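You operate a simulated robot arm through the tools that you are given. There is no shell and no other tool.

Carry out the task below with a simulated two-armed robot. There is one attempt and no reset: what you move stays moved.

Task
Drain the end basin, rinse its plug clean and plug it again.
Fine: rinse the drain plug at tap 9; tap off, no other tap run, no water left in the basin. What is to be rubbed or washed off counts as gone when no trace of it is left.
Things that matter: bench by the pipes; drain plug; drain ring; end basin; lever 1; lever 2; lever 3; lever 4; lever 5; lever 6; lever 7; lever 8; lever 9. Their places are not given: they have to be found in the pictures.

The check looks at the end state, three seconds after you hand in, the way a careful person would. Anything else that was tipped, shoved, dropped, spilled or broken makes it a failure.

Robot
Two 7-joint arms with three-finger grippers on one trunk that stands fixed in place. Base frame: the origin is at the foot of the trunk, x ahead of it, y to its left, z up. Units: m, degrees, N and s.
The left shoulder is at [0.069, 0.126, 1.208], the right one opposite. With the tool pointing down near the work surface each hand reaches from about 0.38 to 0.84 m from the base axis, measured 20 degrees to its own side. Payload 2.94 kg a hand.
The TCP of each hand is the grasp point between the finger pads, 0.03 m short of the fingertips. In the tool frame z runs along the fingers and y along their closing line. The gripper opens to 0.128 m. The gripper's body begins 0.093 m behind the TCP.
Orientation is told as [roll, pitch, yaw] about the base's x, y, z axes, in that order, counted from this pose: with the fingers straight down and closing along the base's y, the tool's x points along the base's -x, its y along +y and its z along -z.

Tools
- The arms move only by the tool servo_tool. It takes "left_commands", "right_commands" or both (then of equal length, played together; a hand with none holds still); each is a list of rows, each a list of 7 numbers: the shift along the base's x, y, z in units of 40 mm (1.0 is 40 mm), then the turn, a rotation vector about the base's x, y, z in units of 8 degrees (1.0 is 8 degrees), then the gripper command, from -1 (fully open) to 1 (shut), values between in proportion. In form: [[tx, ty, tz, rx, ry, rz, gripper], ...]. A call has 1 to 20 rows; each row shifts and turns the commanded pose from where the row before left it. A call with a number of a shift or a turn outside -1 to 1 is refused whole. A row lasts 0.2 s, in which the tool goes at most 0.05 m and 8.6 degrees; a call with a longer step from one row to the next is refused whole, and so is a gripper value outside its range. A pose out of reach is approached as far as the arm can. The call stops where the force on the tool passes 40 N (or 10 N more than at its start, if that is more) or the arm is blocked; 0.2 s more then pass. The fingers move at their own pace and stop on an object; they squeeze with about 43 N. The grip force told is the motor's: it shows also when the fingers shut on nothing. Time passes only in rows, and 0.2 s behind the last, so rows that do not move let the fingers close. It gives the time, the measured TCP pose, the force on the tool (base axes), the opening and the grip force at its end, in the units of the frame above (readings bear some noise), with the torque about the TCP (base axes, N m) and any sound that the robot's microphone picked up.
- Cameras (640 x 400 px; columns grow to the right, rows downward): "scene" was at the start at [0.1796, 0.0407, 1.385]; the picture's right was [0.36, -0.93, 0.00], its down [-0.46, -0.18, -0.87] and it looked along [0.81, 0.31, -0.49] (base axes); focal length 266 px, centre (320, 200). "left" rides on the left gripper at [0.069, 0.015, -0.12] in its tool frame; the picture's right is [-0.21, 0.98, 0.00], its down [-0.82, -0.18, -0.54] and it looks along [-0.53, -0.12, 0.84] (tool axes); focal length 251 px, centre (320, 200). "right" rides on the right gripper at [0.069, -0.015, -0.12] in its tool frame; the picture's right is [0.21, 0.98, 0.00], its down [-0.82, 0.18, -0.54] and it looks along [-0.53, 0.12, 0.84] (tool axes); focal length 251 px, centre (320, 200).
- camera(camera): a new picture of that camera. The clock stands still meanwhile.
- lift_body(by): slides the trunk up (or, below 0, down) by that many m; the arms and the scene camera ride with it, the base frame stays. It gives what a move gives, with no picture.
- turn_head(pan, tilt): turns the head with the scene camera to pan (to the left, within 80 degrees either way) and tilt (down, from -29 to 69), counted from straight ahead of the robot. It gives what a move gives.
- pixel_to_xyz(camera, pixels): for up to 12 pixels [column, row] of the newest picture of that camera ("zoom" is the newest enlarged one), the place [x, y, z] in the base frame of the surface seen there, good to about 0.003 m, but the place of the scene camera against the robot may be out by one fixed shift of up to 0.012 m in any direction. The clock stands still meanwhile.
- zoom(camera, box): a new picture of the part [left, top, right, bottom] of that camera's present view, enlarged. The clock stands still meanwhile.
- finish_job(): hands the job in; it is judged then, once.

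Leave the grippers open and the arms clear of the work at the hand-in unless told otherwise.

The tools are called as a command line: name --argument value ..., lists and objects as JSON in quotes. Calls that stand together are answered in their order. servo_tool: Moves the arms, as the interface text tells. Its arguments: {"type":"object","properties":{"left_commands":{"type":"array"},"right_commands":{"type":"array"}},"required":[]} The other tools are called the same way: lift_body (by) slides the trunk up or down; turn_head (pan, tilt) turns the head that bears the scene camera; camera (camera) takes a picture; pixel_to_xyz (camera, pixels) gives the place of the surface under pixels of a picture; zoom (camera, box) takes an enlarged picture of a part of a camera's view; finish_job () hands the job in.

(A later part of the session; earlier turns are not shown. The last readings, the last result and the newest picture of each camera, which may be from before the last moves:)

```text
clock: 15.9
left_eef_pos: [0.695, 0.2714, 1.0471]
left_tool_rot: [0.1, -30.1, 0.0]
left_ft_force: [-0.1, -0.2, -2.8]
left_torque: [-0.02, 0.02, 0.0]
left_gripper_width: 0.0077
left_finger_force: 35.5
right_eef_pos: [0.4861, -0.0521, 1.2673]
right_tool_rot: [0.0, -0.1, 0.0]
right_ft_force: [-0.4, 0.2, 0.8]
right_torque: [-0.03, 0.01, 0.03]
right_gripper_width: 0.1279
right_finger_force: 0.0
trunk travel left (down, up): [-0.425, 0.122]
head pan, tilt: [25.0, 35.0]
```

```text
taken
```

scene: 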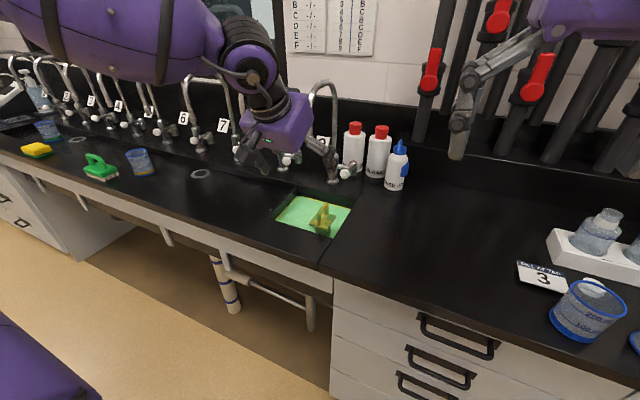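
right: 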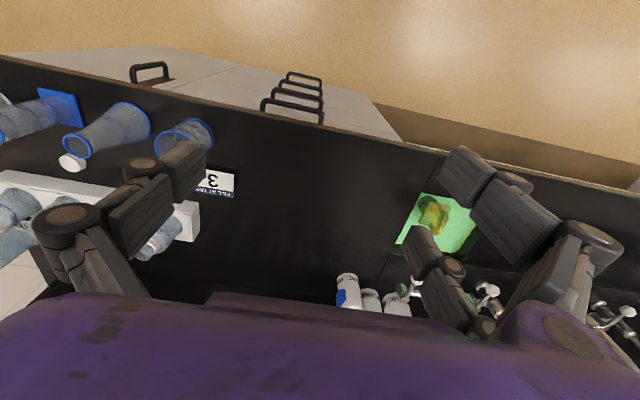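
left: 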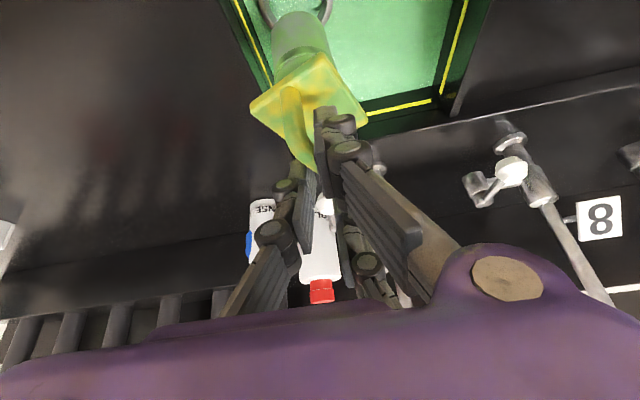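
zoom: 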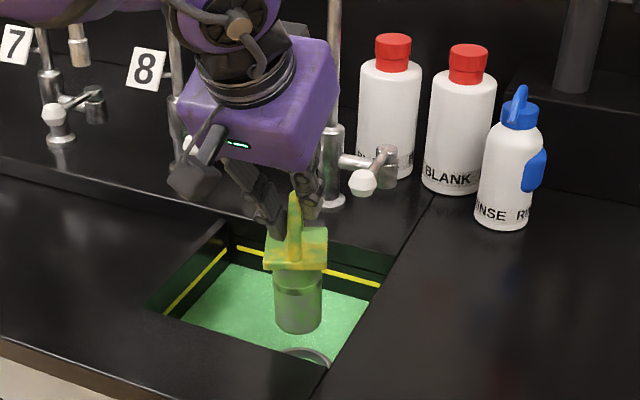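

The plug came out whole: plate, handle and a cylindrical stopper; the drain ring shows at the basin bottom and water is running out. While it drains, I'll move the left hand (holding the plug) to y≈0.37 over the basin, and bring the right hand to a staging pose near (0.66,0.06,1.16), pointing forward-left-down toward tap 9's lever.

servo_tool --left_commands '[[0, 0.5, 0, 0, 0, 0, 1], [0, 0.5, 0, 0, 0, 0, 1], [0, 0.5, 0, 0, 0, 0, 1], [0, 0.5, 0, 0, 0, 0, 1], [0, 0.5, 0, 0, 0, 0, 1], [0, 0, 0, 0, 0, 0, 1], [0, 0, 0, 0, 0, 0, 1], [0, 0, 0, 0, 0, 0, 1], [0, 0, 0, 0, 0, 0, 1], [0, 0, 0, 0, 0, 0, 1], [0, 0, 0, 0, 0, 0, 1], [0, 0, 0, 0, 0, 0, 1]]' --right_commands '[[0.36, 0.23, -0.22, 0, -0.98, 0, -0.3], [0.36, 0.23, -0.22, 0, -0.98, 0, -0.3], [0.36, 0.23, -0.22, 0, -0.98, 0, -0.3], [0.36, 0.23, -0.22, 0, -0.98, 0, -0.3], [0.36, 0.23, -0.22, 0, -0.98, 0, -0.3], [0.36, 0.23, -0.22, 0, -0.98, 0, -0.3], [0.36, 0.23, -0.22, 0, -0.98, 0, -0.3], [0.36, 0.23, -0.22, 0, 0, 0.875, -0.3], [0.36, 0.23, -0.22, 0, 0, 0.875, -0.3], [0.36, 0.23, -0.22, 0, 0, 0.875, -0.3], [0.36, 0.23, -0.22, 0, 0, 0.875, -0.3], [0.36, 0.23, -0.22, 0, 0, 0.875, -0.3]]'

camera --camera "scene"

zoom --camera "scene" --box '[240, 110, 400, 250]'

camera --camera "right"

```text
clock: 18.5
left_eef_pos: [0.6973, 0.3714, 1.0468]
left_tool_rot: [0.0, -30.1, 0.0]
left_ft_force: [-0.1, -0.7, -2.2]
left_torque: [0.01, -0.04, 0.0]
left_gripper_width: 0.0078
left_finger_force: 35.5
right_eef_pos: [0.6575, 0.0594, 1.1606]
right_tool_rot: [0.2, -54.9, 35.0]
right_ft_force: [0.0, 0.3, 0.0]
right_torque: [0.02, 0.03, 0.02]
right_gripper_width: 0.0831
right_finger_force: 0.1
trunk travel left (down, up): [-0.425, 0.122]
head pan, tilt: [25.0, 35.0]
```

```text
taken
```

scene: 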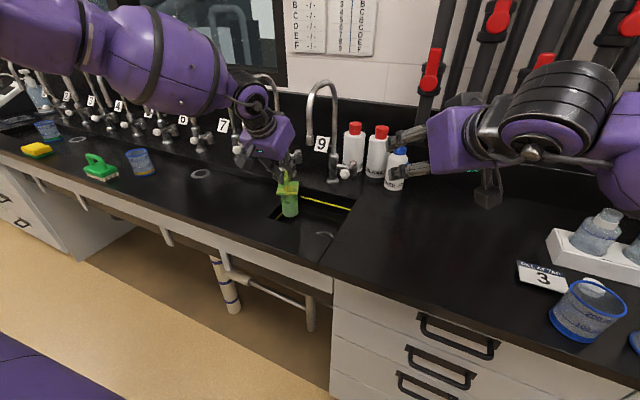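

```text
2.86 times, centred on (320, 180) of scene
```

zoom: 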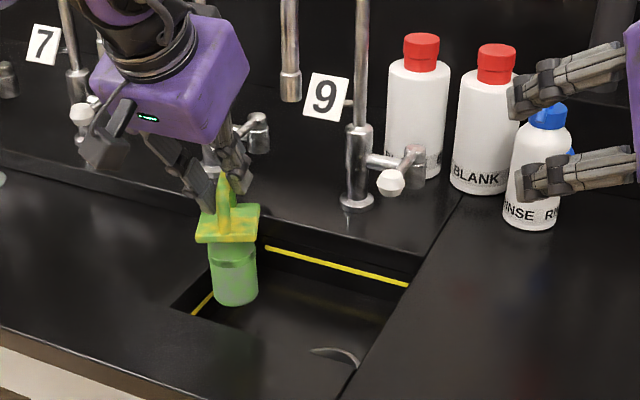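

```text
taken
```

right: 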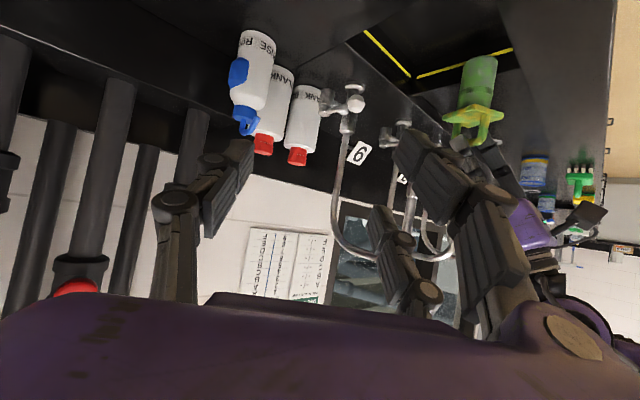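

The basin has drained: the drain ring is visible at zoom (335,355). The plug's cylinder carries a green film and the plate and handle yellow stains. I'll measure the drain ring, floor and plug geometry.

zoom --camera "scene" --box '[260, 170, 360, 270]'

pixel_to_xyz --camera "zoom" --pixels '[[430, 245], [395, 240], [470, 265], [350, 230], [250, 230], [420, 255], [180, 170], [185, 110], [170, 60], [200, 55], [240, 60], [190, 20]]'

camera --camera "left"

```text
4.00 times, centred on (310, 220) of scene
```

zoom: 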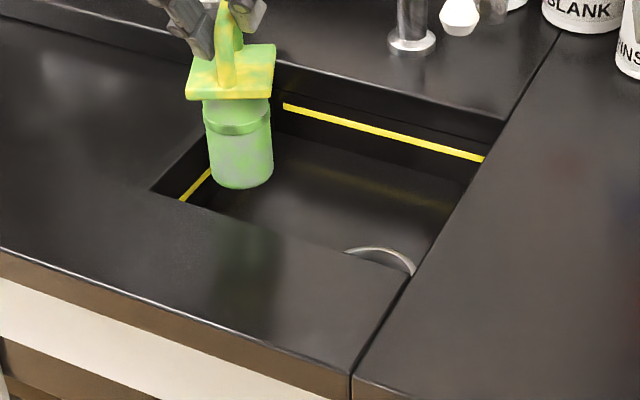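

```text
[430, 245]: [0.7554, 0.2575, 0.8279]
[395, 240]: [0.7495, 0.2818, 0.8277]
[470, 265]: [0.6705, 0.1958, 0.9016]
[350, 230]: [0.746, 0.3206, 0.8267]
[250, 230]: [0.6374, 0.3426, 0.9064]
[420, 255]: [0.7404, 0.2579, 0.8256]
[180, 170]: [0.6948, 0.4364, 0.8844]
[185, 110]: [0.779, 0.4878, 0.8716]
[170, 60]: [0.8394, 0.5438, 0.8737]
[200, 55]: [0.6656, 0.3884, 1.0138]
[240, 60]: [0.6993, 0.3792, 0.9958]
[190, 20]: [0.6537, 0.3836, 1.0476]
```

```text
taken
```

left: 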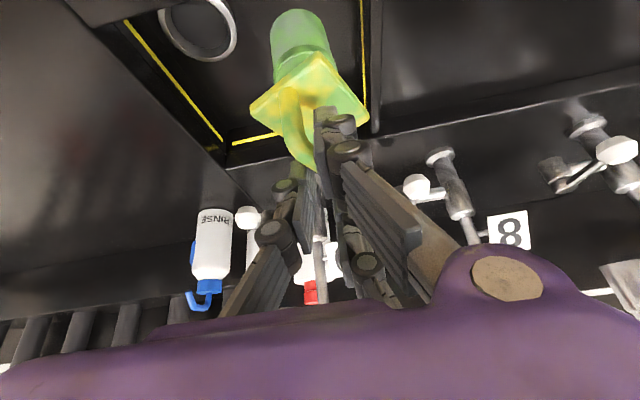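

The left camera sees the drain ring at about (205,28). I'll read its rim and the plug's parts from this camera.

pixel_to_xyz --camera "left" --pixels '[[163, 25], [236, 35], [210, 60], [178, 47], [230, 12], [200, 30], [270, 60], [300, 15], [290, 60], [330, 50], [255, 105], [360, 115]]'

zoom --camera "left" --box '[150, 0, 400, 180]'

```text
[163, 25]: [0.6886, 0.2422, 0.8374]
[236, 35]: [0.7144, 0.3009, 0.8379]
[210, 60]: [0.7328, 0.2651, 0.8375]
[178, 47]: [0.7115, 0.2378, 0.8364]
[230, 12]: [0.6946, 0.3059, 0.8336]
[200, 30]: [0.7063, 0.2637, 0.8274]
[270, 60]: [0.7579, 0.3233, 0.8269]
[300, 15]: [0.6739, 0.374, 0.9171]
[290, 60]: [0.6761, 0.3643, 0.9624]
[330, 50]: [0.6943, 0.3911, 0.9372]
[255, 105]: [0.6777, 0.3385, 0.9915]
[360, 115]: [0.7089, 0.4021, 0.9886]
```

```text
2.22 times, centred on (275, 90) of left
```

zoom: 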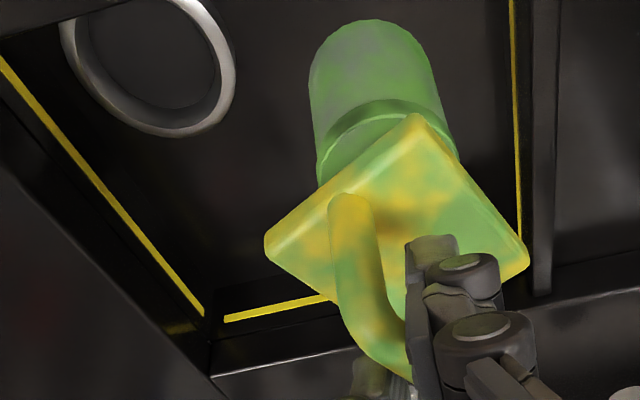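

Ring centre ≈ (0.698,0.270), rim top z≈0.837, floor z≈0.827. The plug looks yawed ~15–20° in the grip; I need to know if it is still creeping. I'll hold for 1.6 s and compare the same left view.

servo_tool --left_commands '[[0, 0, 0, 0, 0, 0, 1], [0, 0, 0, 0, 0, 0, 1], [0, 0, 0, 0, 0, 0, 1], [0, 0, 0, 0, 0, 0, 1], [0, 0, 0, 0, 0, 0, 1], [0, 0, 0, 0, 0, 0, 1], [0, 0, 0, 0, 0, 0, 1]]'

zoom --camera "left" --box '[150, 0, 400, 180]'

zoom --camera "scene" --box '[260, 150, 330, 230]'

zoom --camera "right" --box '[400, 20, 560, 180]'

```text
clock: 20.1
left_eef_pos: [0.6958, 0.3707, 1.0484]
left_tool_rot: [-0.1, -30.1, 0.0]
left_ft_force: [-0.6, -0.8, -2.1]
left_torque: [0.02, -0.02, 0.03]
left_gripper_width: 0.0075
left_finger_force: 36.0
right_eef_pos: [0.6567, 0.0581, 1.1614]
right_tool_rot: [0.0, -54.9, 34.9]
right_ft_force: [0.5, 0.1, -0.5]
right_torque: [-0.01, -0.02, -0.01]
right_gripper_width: 0.0832
right_finger_force: 0.0
trunk travel left (down, up): [-0.425, 0.122]
head pan, tilt: [25.0, 35.0]
```

```text
2.22 times, centred on (275, 90) of left
```

zoom: 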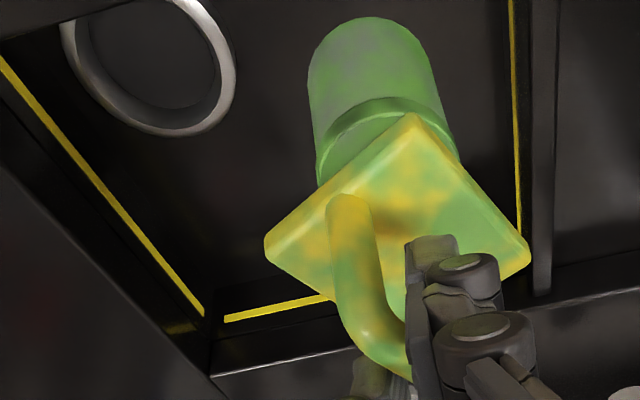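

```text
5.00 times, centred on (295, 190) of scene
```

zoom: 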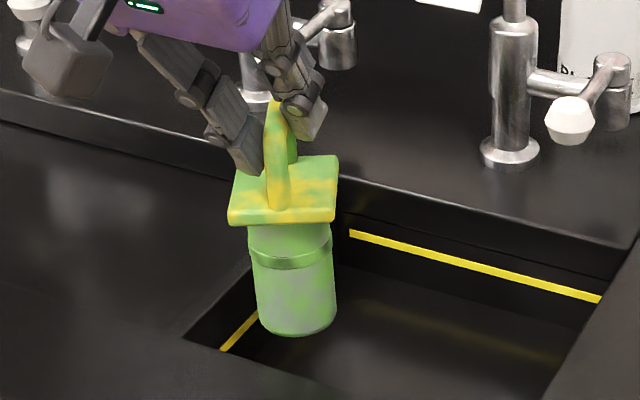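

```text
2.50 times, centred on (480, 100) of right
```

zoom: 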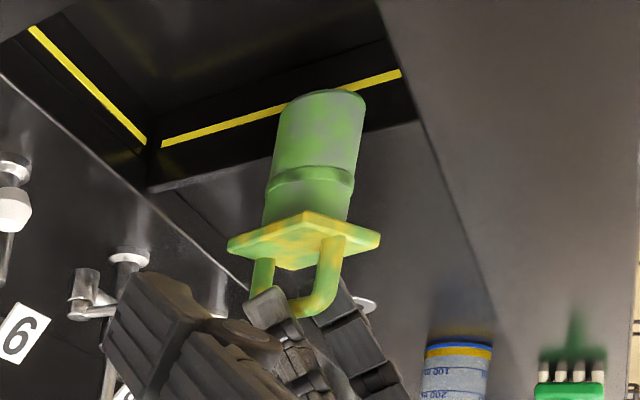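

Only a very slight creep. I'll measure the plate corners and handle legs in the left view to know the plug's actual yaw and its depth in the fingers.

camera --camera "left"

pixel_to_xyz --camera "left" --pixels '[[313, 56], [254, 109], [364, 114], [288, 92], [292, 110], [302, 135], [310, 145], [316, 165], [340, 80], [281, 80]]'

zoom --camera "right" --box '[440, 80, 520, 160]'

pixel_to_xyz --camera "zoom" --pixels '[[190, 180], [200, 100], [370, 220], [400, 120], [300, 245], [350, 260], [120, 60], [515, 40], [330, 105]]'

```text
taken
```

left: 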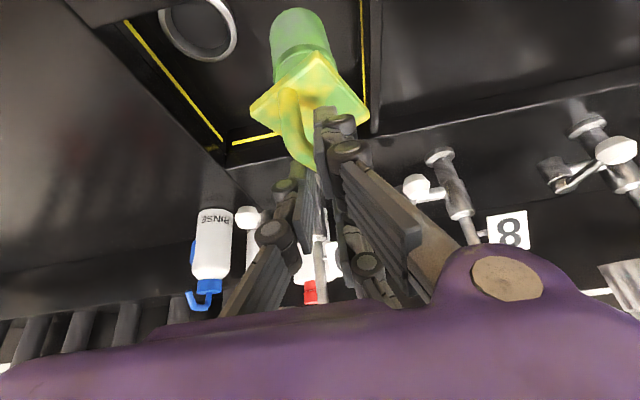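

```text
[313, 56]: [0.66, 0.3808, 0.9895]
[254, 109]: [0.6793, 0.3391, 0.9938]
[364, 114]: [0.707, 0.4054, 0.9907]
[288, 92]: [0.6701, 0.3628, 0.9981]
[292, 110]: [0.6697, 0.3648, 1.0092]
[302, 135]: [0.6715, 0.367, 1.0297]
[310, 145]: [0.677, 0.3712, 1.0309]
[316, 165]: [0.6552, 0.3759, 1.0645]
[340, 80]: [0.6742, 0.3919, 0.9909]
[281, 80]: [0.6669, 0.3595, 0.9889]
```

```text
5.00 times, centred on (480, 120) of right
```

zoom: 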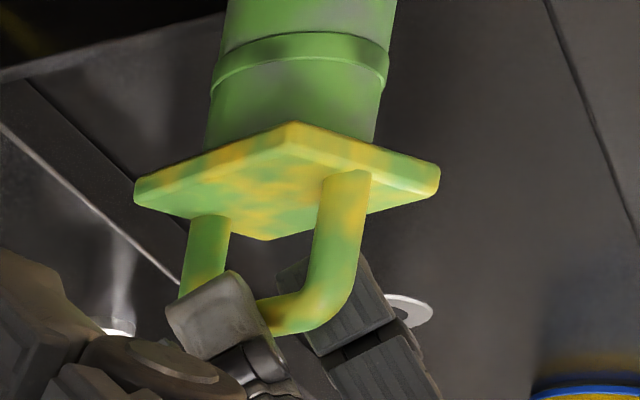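

```text
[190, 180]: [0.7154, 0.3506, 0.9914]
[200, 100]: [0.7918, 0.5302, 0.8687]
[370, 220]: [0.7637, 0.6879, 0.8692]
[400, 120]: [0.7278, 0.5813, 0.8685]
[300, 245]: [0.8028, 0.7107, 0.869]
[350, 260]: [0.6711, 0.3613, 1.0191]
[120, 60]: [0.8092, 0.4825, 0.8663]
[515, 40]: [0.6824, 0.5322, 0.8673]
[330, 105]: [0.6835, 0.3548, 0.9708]
```

The plug is upright but its handle sits yawed about +25° in the fingers, from my first attempts — a weak hold for turning it under water. I'll set it back in the ring squarely (yaw the hand −25° over the ring) and regrasp aligned. First move over the ring at height.

servo_tool --left_commands '[[0, -0.5, 0, 0, 0, -0.5, 1], [0, -0.5, 0, 0, 0, -0.5, 1], [0, -0.5, 0, 0, 0, -0.5, 1], [0, -0.5, 0, 0, 0, -0.5, 1], [0, -0.5, 0, 0, 0, -0.5, 1], [0, 0, 0, 0, 0, -0.5, 1], [0, 0, 0, 0, 0, 0, 1]]'

camera --camera "left"

zoom --camera "scene" --box '[280, 150, 380, 250]'

camera --camera "right"

```text
clock: 21.7
left_eef_pos: [0.6942, 0.2609, 1.0431]
left_tool_rot: [-0.5, -29.8, -22.9]
left_ft_force: [0.7, 0.4, -2.8]
left_torque: [0.04, -0.01, 0.05]
left_gripper_width: 0.0076
left_finger_force: 34.9
left hand out of reach, approached as far as the arm can: row 6
right_eef_pos: [0.6572, 0.0579, 1.1607]
right_tool_rot: [0.1, -54.9, 34.9]
right_ft_force: [-0.1, -0.4, -0.3]
right_torque: [-0.01, -0.06, 0.01]
right_gripper_width: 0.0831
right_finger_force: 0.1
trunk travel left (down, up): [-0.425, 0.122]
head pan, tilt: [25.0, 35.0]
```

```text
taken
```

left: 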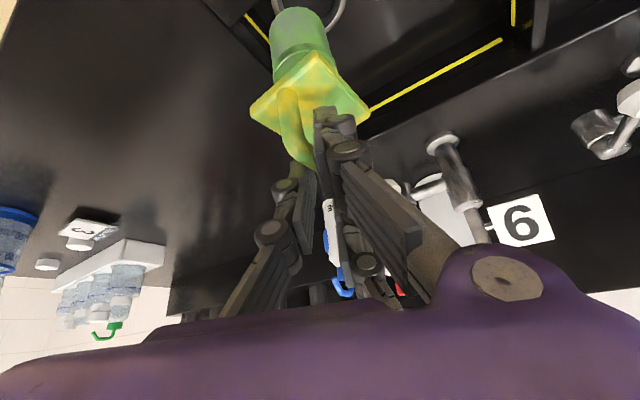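

```text
4.00 times, centred on (330, 200) of scene
```

zoom: 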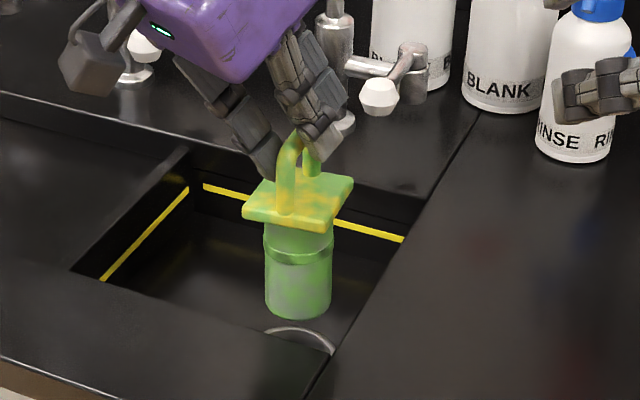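

```text
taken
```

right: 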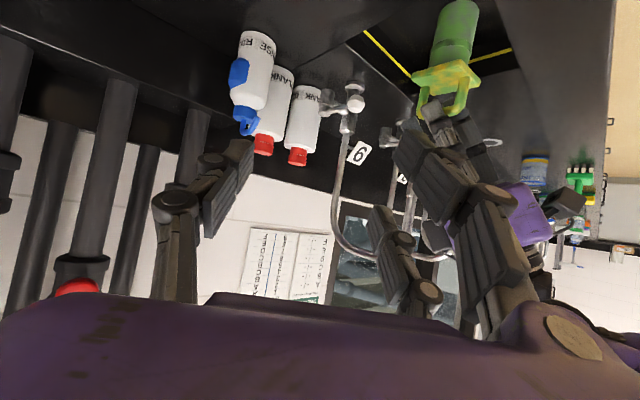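

That inward yaw hits the arm's limit. I'll turn back to yaw 0 instead, set the plug down with its yaw as it is, and rotate the hand outward (+25°) for the regrasp.

servo_tool --left_commands '[[0, 0, 0, 0, 0, 0.6, 1], [0, 0, 0, 0, 0, 0.6, 1], [0, 0, 0, 0, 0, 0.6, 1], [0, 0, 0, 0, 0, 0.6, 1], [0, 0, 0, 0, 0, 0.6, 1], [0, 0, 0, 0, 0, 0, 1]]'

camera --camera "left"

zoom --camera "left" --box '[200, 0, 420, 160]'

```text
clock: 23.1
left_eef_pos: [0.6944, 0.2603, 1.0424]
left_tool_rot: [0.0, -30.1, 0.1]
left_ft_force: [-0.2, -0.3, -2.1]
left_torque: [0.0, -0.02, 0.01]
left_gripper_width: 0.0075
left_finger_force: 35.5
right_eef_pos: [0.657, 0.0579, 1.1611]
right_tool_rot: [0.1, -54.9, 34.9]
right_ft_force: [-0.1, 0.3, 0.7]
right_torque: [-0.01, 0.0, 0.03]
right_gripper_width: 0.0833
right_finger_force: 0.1
trunk travel left (down, up): [-0.425, 0.122]
head pan, tilt: [25.0, 35.0]
```

```text
taken
```

left: 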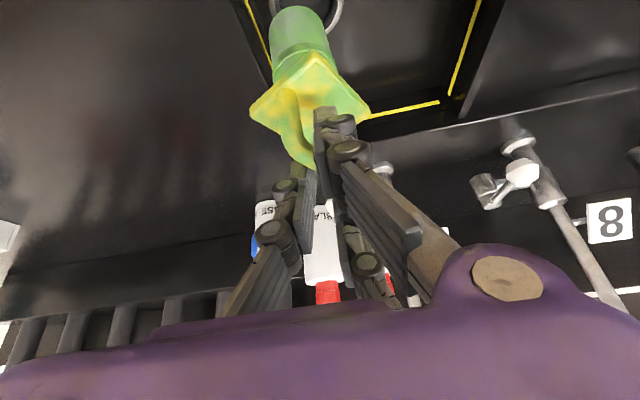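

```text
2.50 times, centred on (310, 80) of left
```

zoom: 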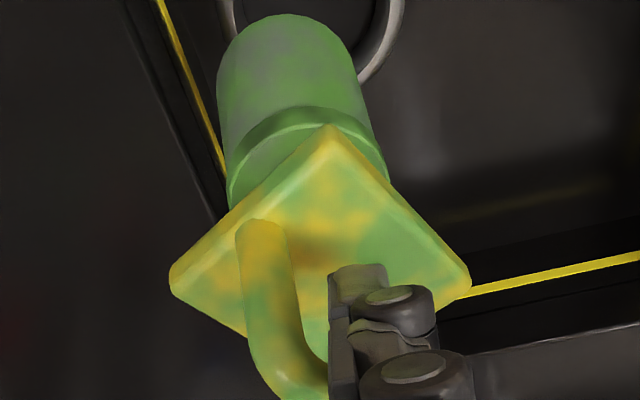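

I'll measure the plate corners again at this pose to line the plug up over the ring.

pixel_to_xyz --camera "left" --pixels '[[254, 111], [314, 54], [366, 111], [286, 92], [300, 138], [272, 50], [329, 50], [300, 10], [338, 20], [284, 30]]'

zoom --camera "scene" --box '[280, 150, 380, 250]'

pixel_to_xyz --camera "zoom" --pixels '[[300, 335], [275, 335], [330, 350], [310, 310], [270, 305], [330, 300], [300, 290], [245, 215], [340, 215]]'

```text
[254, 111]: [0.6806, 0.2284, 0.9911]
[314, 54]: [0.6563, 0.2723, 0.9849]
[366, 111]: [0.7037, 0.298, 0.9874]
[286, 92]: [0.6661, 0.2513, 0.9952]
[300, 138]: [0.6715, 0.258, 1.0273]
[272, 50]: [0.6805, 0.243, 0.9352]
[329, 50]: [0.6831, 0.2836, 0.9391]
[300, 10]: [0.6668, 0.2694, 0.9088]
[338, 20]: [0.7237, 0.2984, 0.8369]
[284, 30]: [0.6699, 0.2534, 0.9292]
```

```text
4.00 times, centred on (330, 200) of scene
```

zoom: 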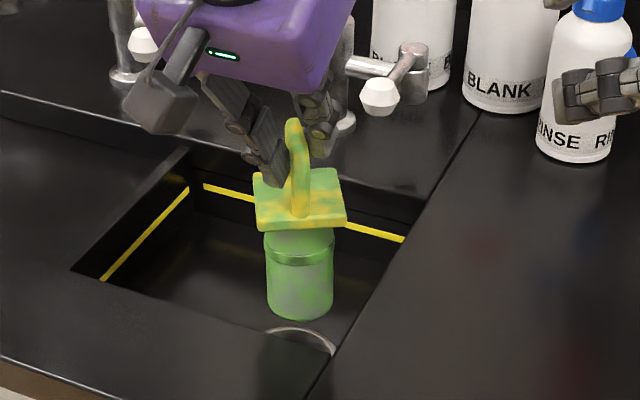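

```text
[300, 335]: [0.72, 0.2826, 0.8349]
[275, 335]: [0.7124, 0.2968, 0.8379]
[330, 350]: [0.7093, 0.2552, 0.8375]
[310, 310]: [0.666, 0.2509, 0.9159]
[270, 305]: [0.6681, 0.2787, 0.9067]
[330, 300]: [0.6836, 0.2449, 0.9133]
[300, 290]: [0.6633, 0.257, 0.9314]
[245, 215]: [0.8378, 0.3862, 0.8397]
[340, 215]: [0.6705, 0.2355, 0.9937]
```

Plug centre is ≈(0.692,0.263), so I shift by +7 mm in x and y to sit over the ring centre (≈(0.699,0.2705)), then lower to just above the ring.

servo_tool --left_commands '[[0.17, 0.18, 0, 0, 0, 0, 1], [0, 0, -0.4, 0, 0, 0, 1], [0, 0, -0.4, 0, 0, 0, 1], [0, 0, -0.4, 0, 0, 0, 1], [0, 0, -0.3, 0, 0, 0, 1], [0, 0, 0, 0, 0, 0, 1]]'

zoom --camera "left" --box '[200, 0, 420, 160]'

zoom --camera "scene" --box '[280, 170, 380, 250]'

zoom --camera "right" --box '[360, 0, 520, 120]'

```text
clock: 24.5
left_eef_pos: [0.7013, 0.269, 0.9841]
left_tool_rot: [0.0, -30.1, 0.1]
left_ft_force: [-0.3, 0.2, -2.9]
left_torque: [0.02, -0.03, 0.01]
left_gripper_width: 0.0076
left_finger_force: 35.6
right_eef_pos: [0.6565, 0.0589, 1.1609]
right_tool_rot: [0.1, -54.9, 34.8]
right_ft_force: [0.7, -0.1, -0.8]
right_torque: [0.02, -0.02, -0.01]
right_gripper_width: 0.0832
right_finger_force: 0.1
trunk travel left (down, up): [-0.425, 0.122]
head pan, tilt: [25.0, 35.0]
```

```text
2.50 times, centred on (310, 80) of left
```

zoom: 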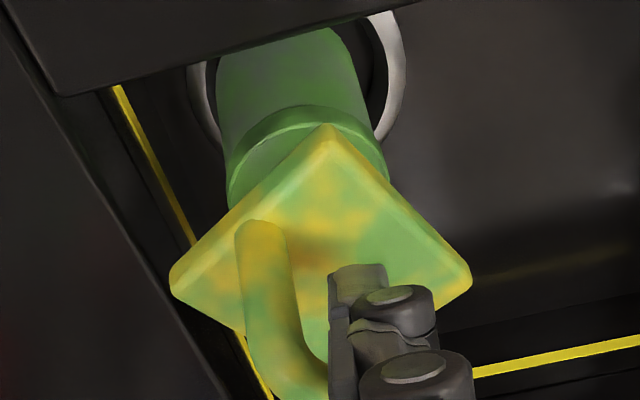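

```text
5.00 times, centred on (330, 210) of scene
```

zoom: 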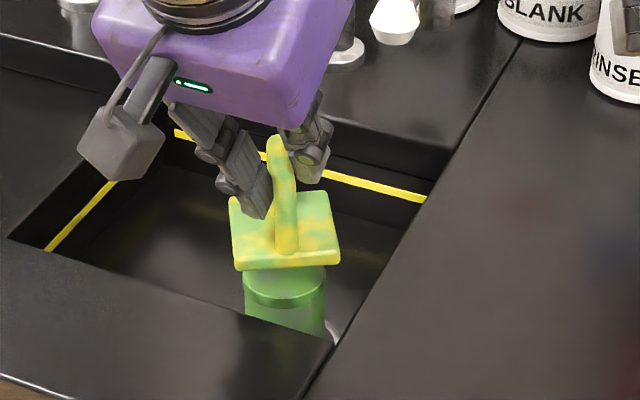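

```text
3.33 times, centred on (440, 60) of right
```

zoom: 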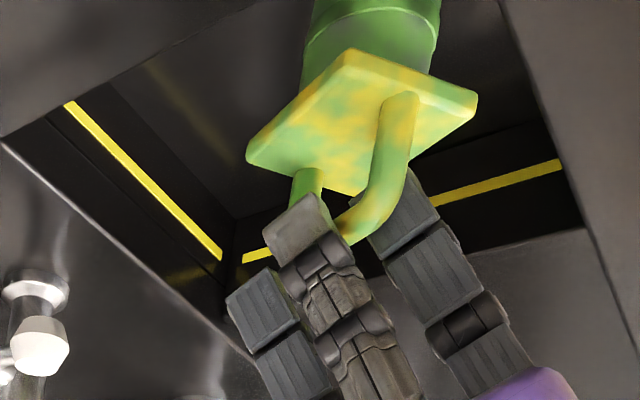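

Lined up roughly: ring edges show on both sides of the cylinder. I'll lower slowly with force watching.

servo_tool --left_commands '[[0, 0, -0.1, 0, 0, 0, 1], [0, 0, -0.1, 0, 0, 0, 1], [0, 0, -0.1, 0, 0, 0, 1], [0, 0, 0, 0, 0, 0, 1]]'

zoom --camera "left" --box '[200, 0, 420, 160]'

```text
clock: 25.5
left_eef_pos: [0.7011, 0.2688, 0.971]
left_tool_rot: [0.0, -30.0, 0.0]
left_ft_force: [-0.3, 0.1, -2.9]
left_torque: [0.05, -0.04, -0.01]
left_gripper_width: 0.0077
left_finger_force: 35.6
right_eef_pos: [0.6574, 0.0589, 1.1616]
right_tool_rot: [0.1, -54.9, 34.9]
right_ft_force: [-0.5, 0.1, -0.1]
right_torque: [-0.02, -0.03, -0.01]
right_gripper_width: 0.0834
right_finger_force: 0.1
trunk travel left (down, up): [-0.425, 0.122]
head pan, tilt: [25.0, 35.0]
```

```text
2.50 times, centred on (310, 80) of left
```

zoom: 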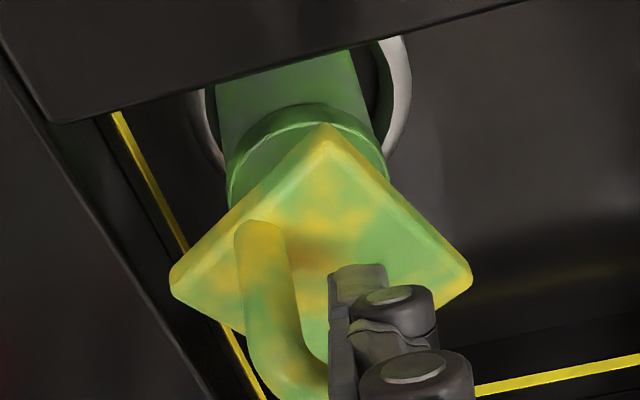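

No contact yet at 0.971. Continue down in 3 mm steps.

servo_tool --left_commands '[[0, 0, -0.08, 0, 0, 0, 1], [0, 0, -0.08, 0, 0, 0, 1], [0, 0, -0.08, 0, 0, 0, 1], [0, 0, 0, 0, 0, 0, 1]]'

zoom --camera "left" --box '[200, 0, 420, 160]'

zoom --camera "scene" --box '[280, 170, 380, 250]'

```text
clock: 26.5
left_eef_pos: [0.7014, 0.2672, 0.9692]
left_tool_rot: [-0.1, -30.8, 0.0]
left_ft_force: [-0.6, -0.5, 33.3]
left_torque: [0.33, -0.39, 0.14]
left_gripper_width: 0.0077
left_finger_force: 35.2
right_eef_pos: [0.6539, 0.0577, 1.1628]
right_tool_rot: [0.0, -55.2, 35.0]
right_ft_force: [-0.2, 0.3, -0.2]
right_torque: [-0.01, 0.01, -0.01]
right_gripper_width: 0.0831
right_finger_force: 0.1
trunk travel left (down, up): [-0.425, 0.122]
head pan, tilt: [25.0, 35.0]
```

```text
2.50 times, centred on (310, 80) of left
```

zoom: 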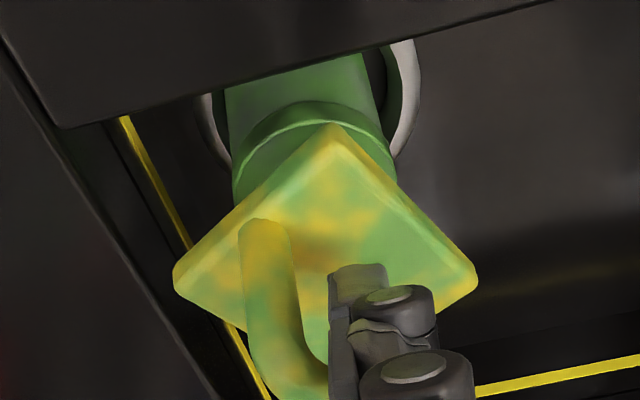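

```text
5.00 times, centred on (330, 210) of scene
```

zoom: 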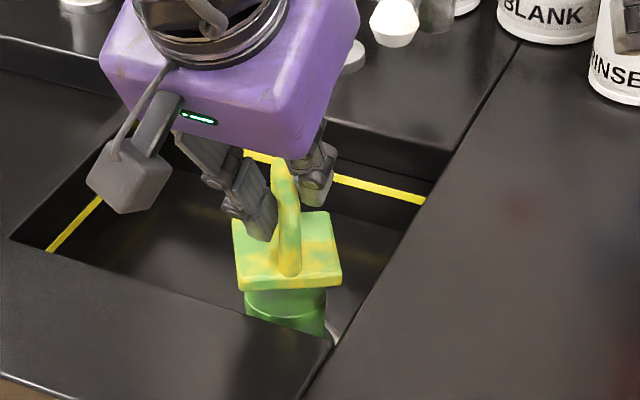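

Contact: 33 N upward at TCP z 0.969, about the original seated height (0.968). I'll ease the force by raising the command 5 mm and measure the plate height to see whether it is really seated.

servo_tool --left_commands '[[0, 0, 0.12, 0, 0, 0, 1], [0, 0, 0, 0, 0, 0, 1]]'

camera --camera "left"

pixel_to_xyz --camera "left" --pixels '[[256, 112], [314, 56], [366, 111], [330, 90], [286, 92], [346, 28], [268, 55], [328, 40], [345, 50], [266, 40]]'

zoom --camera "left" --box '[240, 0, 380, 90]'

```text
clock: 27.1
left_eef_pos: [0.6995, 0.2681, 0.9696]
left_tool_rot: [0.1, -30.2, -0.1]
left_ft_force: [-2.2, -1.4, 24.4]
left_torque: [0.16, -0.18, 0.01]
left_gripper_width: 0.0073
left_finger_force: 35.5
right_eef_pos: [0.6544, 0.0576, 1.1615]
right_tool_rot: [0.1, -55.0, 35.0]
right_ft_force: [0.6, 0.0, 0.5]
right_torque: [0.02, 0.04, 0.0]
right_gripper_width: 0.0833
right_finger_force: 0.1
trunk travel left (down, up): [-0.425, 0.122]
head pan, tilt: [25.0, 35.0]
```

```text
taken
```

left: 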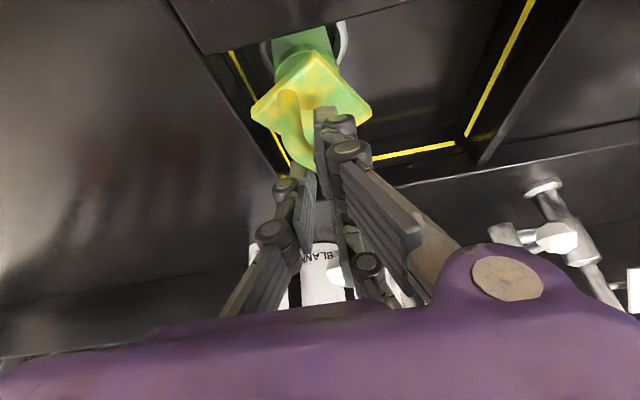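

```text
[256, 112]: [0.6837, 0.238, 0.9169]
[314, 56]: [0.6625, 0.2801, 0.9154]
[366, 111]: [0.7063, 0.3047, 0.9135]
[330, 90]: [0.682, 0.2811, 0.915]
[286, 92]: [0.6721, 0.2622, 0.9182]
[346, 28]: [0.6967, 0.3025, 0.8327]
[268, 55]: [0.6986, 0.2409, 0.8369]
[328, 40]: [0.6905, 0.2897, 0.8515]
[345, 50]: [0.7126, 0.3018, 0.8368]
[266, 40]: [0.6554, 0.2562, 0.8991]
```

```text
4.44 times, centred on (310, 45) of left
```

zoom: 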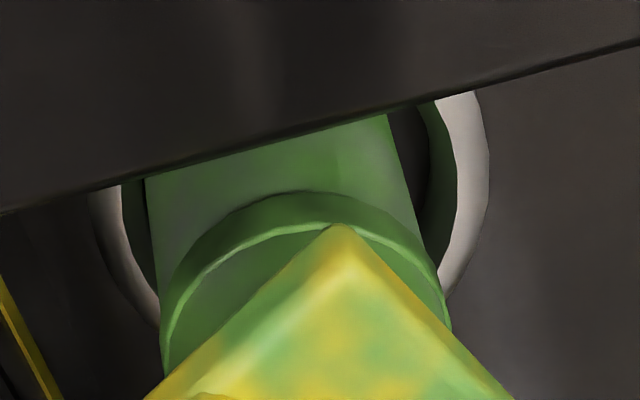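

The plate top reads 0.915, same as at the start, and the cylinder is inside the ring: it seats well. Now I open, rise 12 mm, and turn the hand +29° about z (and 10° steeper) to line up with the handle.

servo_tool --left_commands '[[0, 0, 0.1, 0, 0, 0, 1], [0, 0, 0, 0, 0, 0, 0], [0, 0, 0, 0, 0, 0, 0], [0, 0, 0.4, 0, 0, 0, 0], [0, 0, 0, 0, 0, 0.9, 0], [0, 0, 0, 0, 0, 0.9, 0], [0, 0, 0, 0, 0, 0.9, 0], [0, 0, 0, 0, 0, 0.9, 0], [0, 0, 0, -0.3, 0.54, 0, 0], [0, 0, 0, -0.3, 0.54, 0, 0], [0, 0, 0, 0, 0, 0, 0]]'

camera --camera "left"

zoom --camera "left" --box '[200, 20, 440, 200]'

zoom --camera "scene" --box '[270, 140, 390, 240]'

```text
clock: 29.5
left_eef_pos: [0.6931, 0.2735, 0.9892]
left_tool_rot: [0.0, -20.3, 28.9]
left_ft_force: [0.4, 0.3, 0.1]
left_torque: [0.0, -0.02, 0.03]
left_gripper_width: 0.0637
left_finger_force: 0.1
left hand out of reach, approached as far as the arm can: row 10
right_eef_pos: [0.6568, 0.0579, 1.1616]
right_tool_rot: [0.2, -54.9, 34.9]
right_ft_force: [0.8, -0.1, -0.2]
right_torque: [-0.01, -0.01, 0.02]
right_gripper_width: 0.083
right_finger_force: 0.1
trunk travel left (down, up): [-0.425, 0.122]
head pan, tilt: [25.0, 35.0]
```

```text
taken
```

left: 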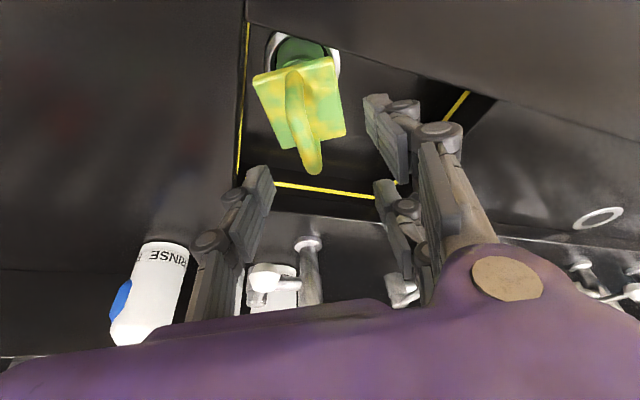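

```text
2.22 times, centred on (320, 110) of left
```

zoom: 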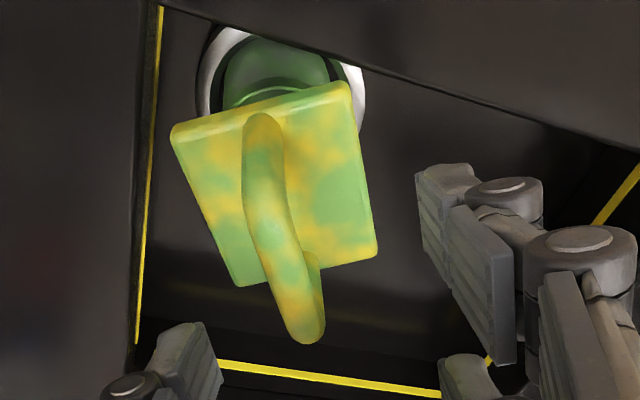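

```text
4.00 times, centred on (330, 190) of scene
```

zoom: 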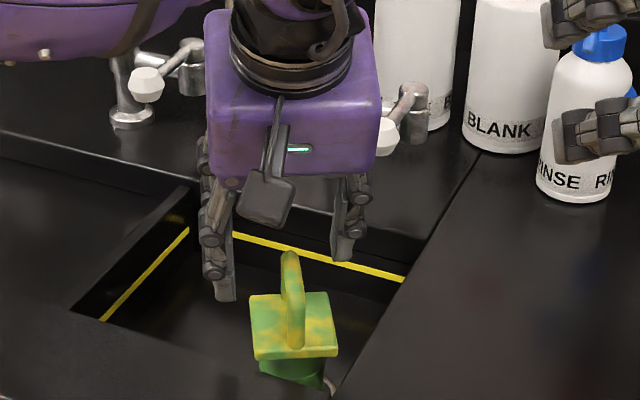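

The handle now lines up with the fingers much better. I'll measure plate corners, handle, and ring from this view.

pixel_to_xyz --camera "zoom" --pixels '[[250, 300], [300, 300]]'

pixel_to_xyz --camera "left" --pixels '[[256, 79], [330, 61], [342, 132], [287, 146], [294, 78], [296, 100], [300, 125], [310, 155], [314, 168], [268, 45], [338, 65], [310, 45]]'

```text
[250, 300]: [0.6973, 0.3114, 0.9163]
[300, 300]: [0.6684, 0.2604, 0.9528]
```

```text
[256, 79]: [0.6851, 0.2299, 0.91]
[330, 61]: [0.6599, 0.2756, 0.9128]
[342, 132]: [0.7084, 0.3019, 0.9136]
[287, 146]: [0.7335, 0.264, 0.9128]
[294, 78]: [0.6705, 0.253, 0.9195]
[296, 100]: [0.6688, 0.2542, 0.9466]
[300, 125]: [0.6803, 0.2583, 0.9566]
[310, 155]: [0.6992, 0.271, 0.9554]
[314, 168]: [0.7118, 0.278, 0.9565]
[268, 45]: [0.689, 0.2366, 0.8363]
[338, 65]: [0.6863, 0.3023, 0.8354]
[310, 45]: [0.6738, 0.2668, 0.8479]
```

Plate centre ≈(0.697,0.268), handle yaw ≈29°, top at z≈0.957. I'll move to TCP ≈(0.6945,0.268,0.963), close part-way, then fully.

servo_tool --left_commands '[[0.035, -0.14, -0.3, 0, 0, 0, 0], [0, 0, -0.35, 0, 0, 0, 0], [0, 0, 0, 0, 0, 0, 0.4], [0, 0, 0, 0, 0, 0, 0.6], [0, 0, 0, 0, 0, 0, 0.6]]'

zoom --camera "left" --box '[200, 20, 440, 200]'

zoom --camera "scene" --box '[270, 140, 390, 240]'

```text
clock: 30.7
left_eef_pos: [0.6929, 0.2747, 0.9828]
left_tool_rot: [-0.1, -20.2, 28.9]
left_ft_force: [-0.5, -0.8, -0.1]
left_torque: [0.0, -0.02, 0.0]
left_gripper_width: 0.0252
left_finger_force: 0.0
left hand out of reach, approached as far as the arm can: row 1, 2
right_eef_pos: [0.6562, 0.0586, 1.1626]
right_tool_rot: [0.1, -54.9, 34.9]
right_ft_force: [-0.2, 0.1, -0.2]
right_torque: [-0.04, 0.02, 0.01]
right_gripper_width: 0.0833
right_finger_force: 0.0
trunk travel left (down, up): [-0.425, 0.122]
head pan, tilt: [25.0, 35.0]
```

```text
2.22 times, centred on (320, 110) of left
```

zoom: 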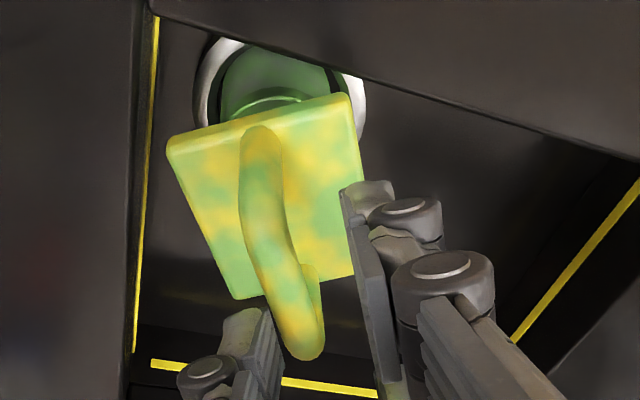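

```text
4.00 times, centred on (330, 190) of scene
```

zoom: 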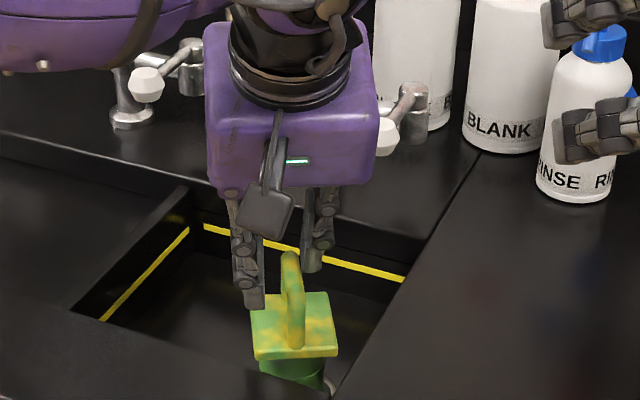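

The arm can't get lower at this steep pitch with that yaw. I'll open again, tilt back to −32° pitch at the same yaw and see if it reaches.

servo_tool --left_commands '[[0, 0, 0.1, 0, 0, 0, 0], [0, 0, 0, 0.36, -0.66, 0, 0], [0, 0, 0, 0.36, -0.66, 0, 0], [0, 0, 0, 0, 0, 0, 0]]'

```text
clock: 31.7
left_eef_pos: [0.6926, 0.2735, 0.9867]
left_tool_rot: [-0.1, -32.3, 28.9]
left_ft_force: [0.1, 0.3, 0.3]
left_torque: [-0.03, 0.0, 0.02]
left_gripper_width: 0.0638
left_finger_force: 0.1
right_eef_pos: [0.6572, 0.058, 1.1601]
right_tool_rot: [0.1, -55.0, 35.0]
right_ft_force: [0.1, 0.3, 0.1]
right_torque: [0.0, 0.01, 0.01]
right_gripper_width: 0.0834
right_finger_force: 0.1
trunk travel left (down, up): [-0.425, 0.122]
head pan, tilt: [25.0, 35.0]
```

In reach now (no warning). Descend to TCP ≈(0.690,0.266,0.963) and close part-way.

servo_tool --left_commands '[[-0.065, -0.19, -0.2, 0, 0, 0, 0], [0, 0, -0.39, 0, 0, 0, 0], [0, 0, 0, 0, 0, 0, 0.4], [0, 0, 0, 0, 0, 0, 0.6], [0, 0, 0, 0, 0, 0, 0.6]]'

zoom --camera "left" --box '[200, 20, 440, 200]'

zoom --camera "scene" --box '[270, 140, 390, 240]'

```text
clock: 32.9
left_eef_pos: [0.6886, 0.2664, 0.9621]
left_tool_rot: [-0.1, -32.2, 28.9]
left_ft_force: [-0.5, -0.5, -0.1]
left_torque: [0.0, 0.0, 0.02]
left_gripper_width: 0.0254
left_finger_force: 0.0
right_eef_pos: [0.6565, 0.0593, 1.1616]
right_tool_rot: [0.2, -55.0, 35.0]
right_ft_force: [0.2, 0.3, -0.3]
right_torque: [-0.01, 0.01, -0.02]
right_gripper_width: 0.0836
right_finger_force: 0.0
trunk travel left (down, up): [-0.425, 0.122]
head pan, tilt: [25.0, 35.0]
```

```text
2.22 times, centred on (320, 110) of left
```

zoom: 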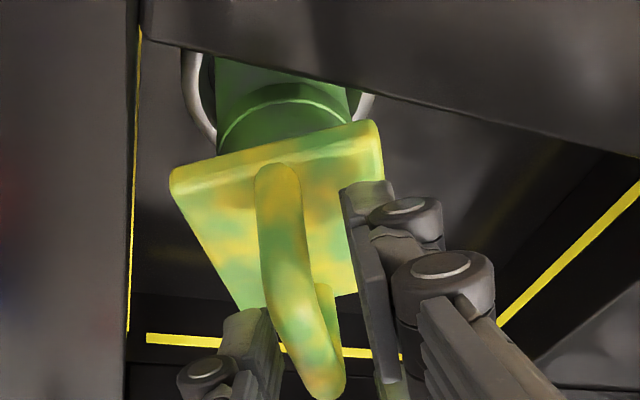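

```text
4.00 times, centred on (330, 190) of scene
```

zoom: 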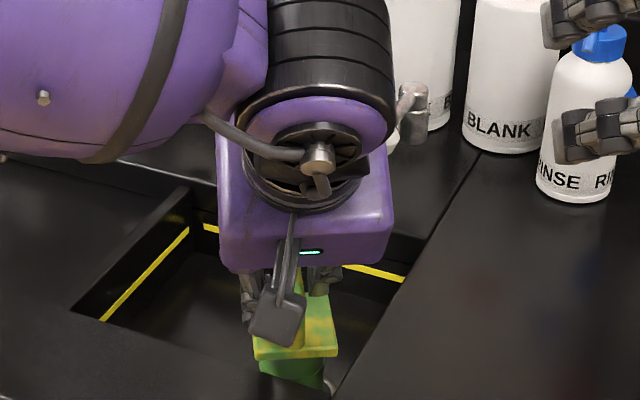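

No contact with the plate and the handle lies between the fingers, aligned. Close fully.

servo_tool --left_commands '[[0, 0, 0, 0, 0, 0, 1], [0, 0, 0, 0, 0, 0, 1], [0, 0, 0, 0, 0, 0, 1], [0, 0, 0, 0, 0, 0, 1]]'

zoom --camera "left" --box '[200, 20, 440, 200]'

```text
clock: 33.9
left_eef_pos: [0.689, 0.266, 0.9621]
left_tool_rot: [-0.1, -32.4, 29.1]
left_ft_force: [-1.9, 0.8, -0.3]
left_torque: [0.2, 0.09, 0.02]
left_gripper_width: 0.0111
left_finger_force: 38.5
right_eef_pos: [0.6573, 0.0601, 1.1601]
right_tool_rot: [0.1, -54.8, 34.8]
right_ft_force: [-0.6, 0.5, 0.4]
right_torque: [0.01, -0.01, 0.01]
right_gripper_width: 0.0834
right_finger_force: 0.1
trunk travel left (down, up): [-0.425, 0.122]
head pan, tilt: [25.0, 35.0]
```

```text
2.22 times, centred on (320, 110) of left
```

zoom: 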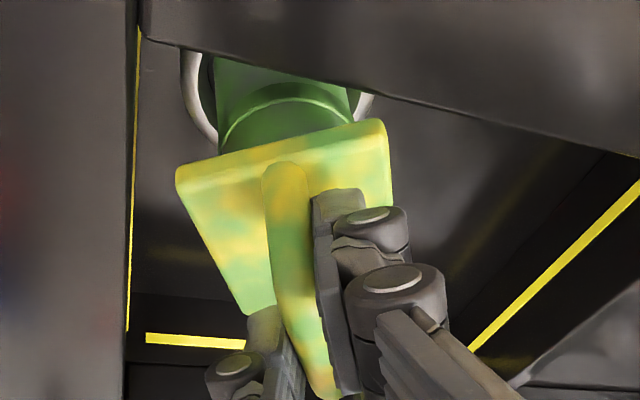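

Opening 0.011 m — the full bar, aligned grip. Lift 80 mm and move to y≈0.37 over the basin.

servo_tool --left_commands '[[0, 0, 0.4, 0, 0, 0, 1], [0, 0, 0.4, 0, 0, 0, 1], [0, 0, 0.4, 0, 0, 0, 1], [0, 0, 0.4, 0, 0, 0, 1], [0, 0, 0.4, 0, 0, 0, 1], [0, 0.5, 0, 0, 0, 0, 1], [0, 0.5, 0, 0, 0, 0, 1], [0, 0.5, 0, 0, 0, 0, 1], [0, 0.5, 0, 0, 0, 0, 1], [0, 0.5, 0, 0, 0, 0, 1], [0, 0, 0, 0, 0, 0, 1]]'

camera --camera "left"

camera --camera "scene"

```text
clock: 36.3
left_eef_pos: [0.6885, 0.3664, 1.0425]
left_tool_rot: [-0.2, -32.1, 28.9]
left_ft_force: [-0.5, 0.4, -2.6]
left_torque: [0.0, 0.0, 0.0]
left_gripper_width: 0.0111
left_finger_force: 38.1
right_eef_pos: [0.6582, 0.057, 1.1617]
right_tool_rot: [0.1, -54.9, 34.8]
right_ft_force: [0.1, -0.6, 0.2]
right_torque: [0.0, -0.02, -0.01]
right_gripper_width: 0.0831
right_finger_force: 0.1
trunk travel left (down, up): [-0.425, 0.122]
head pan, tilt: [25.0, 35.0]
```

```text
taken
```

left: 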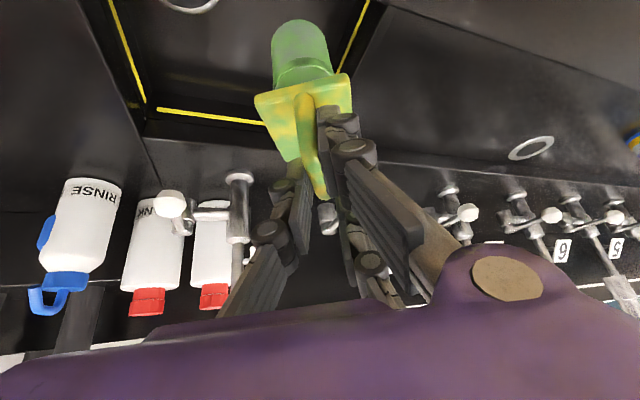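

```text
taken
```

scene: 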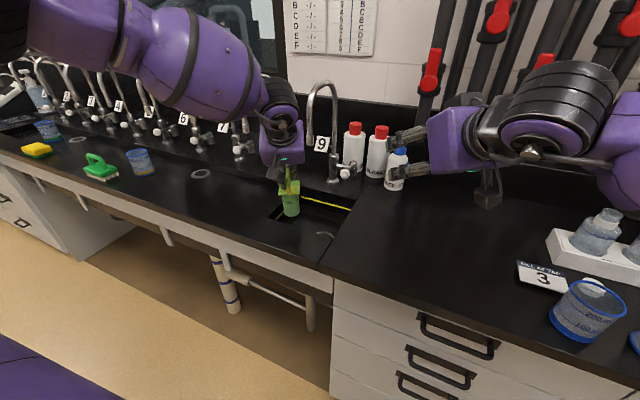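

The grip holds steady (0.0111). Now I'll shift the plug a little further left (y≈0.395), lower it slightly into the basin, and bring the right hand toward tap 9's knob, stopping short at about (0.74,0.19,1.08).

servo_tool --left_commands '[[0, 0.35, -0.3, 0, 0, 0, 1], [0, 0.35, -0.3, 0, 0, 0, 1], [0, 0, -0.3, 0, 0, 0, 1], [0, 0, 0, 0, 0, 0, 1], [0, 0, 0, 0, 0, 0, 1], [0, 0, 0, 0, 0, 0, 1]]' --right_commands '[[0, 0, 0, 0, 0, 0, -0.3], [0.415, 0.66, -0.4, 0, 0, 0, -0.3], [0.415, 0.66, -0.4, 0, 0, 0, -0.3], [0.415, 0.66, -0.4, 0, 0, 0, -0.3], [0.415, 0.66, -0.4, 0, 0, 0, -0.3], [0.415, 0.66, -0.4, 0, 0, 0, -0.3]]'

camera --camera "right"

camera --camera "scene"

zoom --camera "scene" --box '[260, 120, 400, 240]'

```text
clock: 37.7
left_eef_pos: [0.6906, 0.3944, 1.0065]
left_tool_rot: [0.0, -32.3, 28.9]
left_ft_force: [-0.1, 1.1, -2.8]
left_torque: [-0.02, 0.02, -0.01]
left_gripper_width: 0.0113
left_finger_force: 38.1
right_eef_pos: [0.7406, 0.1902, 1.08]
right_tool_rot: [0.0, -55.0, 34.9]
right_ft_force: [0.9, -0.1, -0.5]
right_torque: [0.02, 0.01, 0.0]
right_gripper_width: 0.0833
right_finger_force: 0.0
trunk travel left (down, up): [-0.425, 0.122]
head pan, tilt: [25.0, 35.0]
```

```text
taken
```

right: 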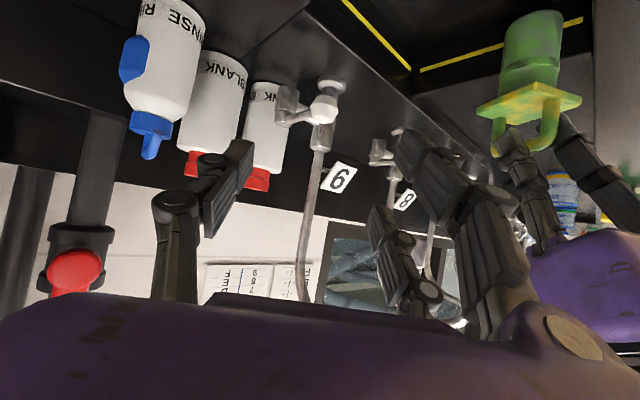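

```text
taken
```

scene: 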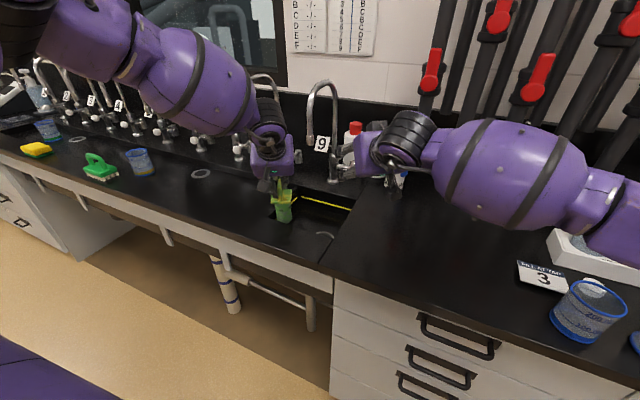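

```text
3.33 times, centred on (330, 180) of scene
```

zoom: 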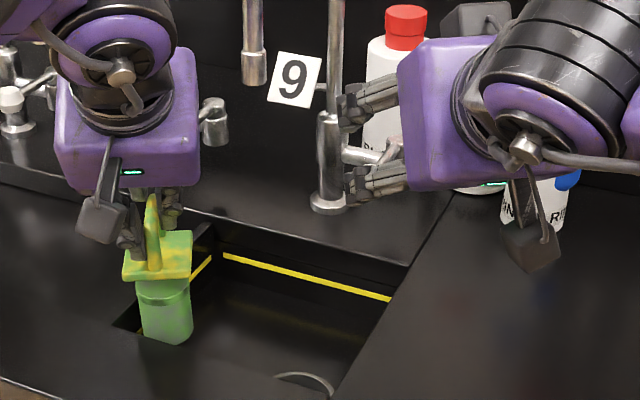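

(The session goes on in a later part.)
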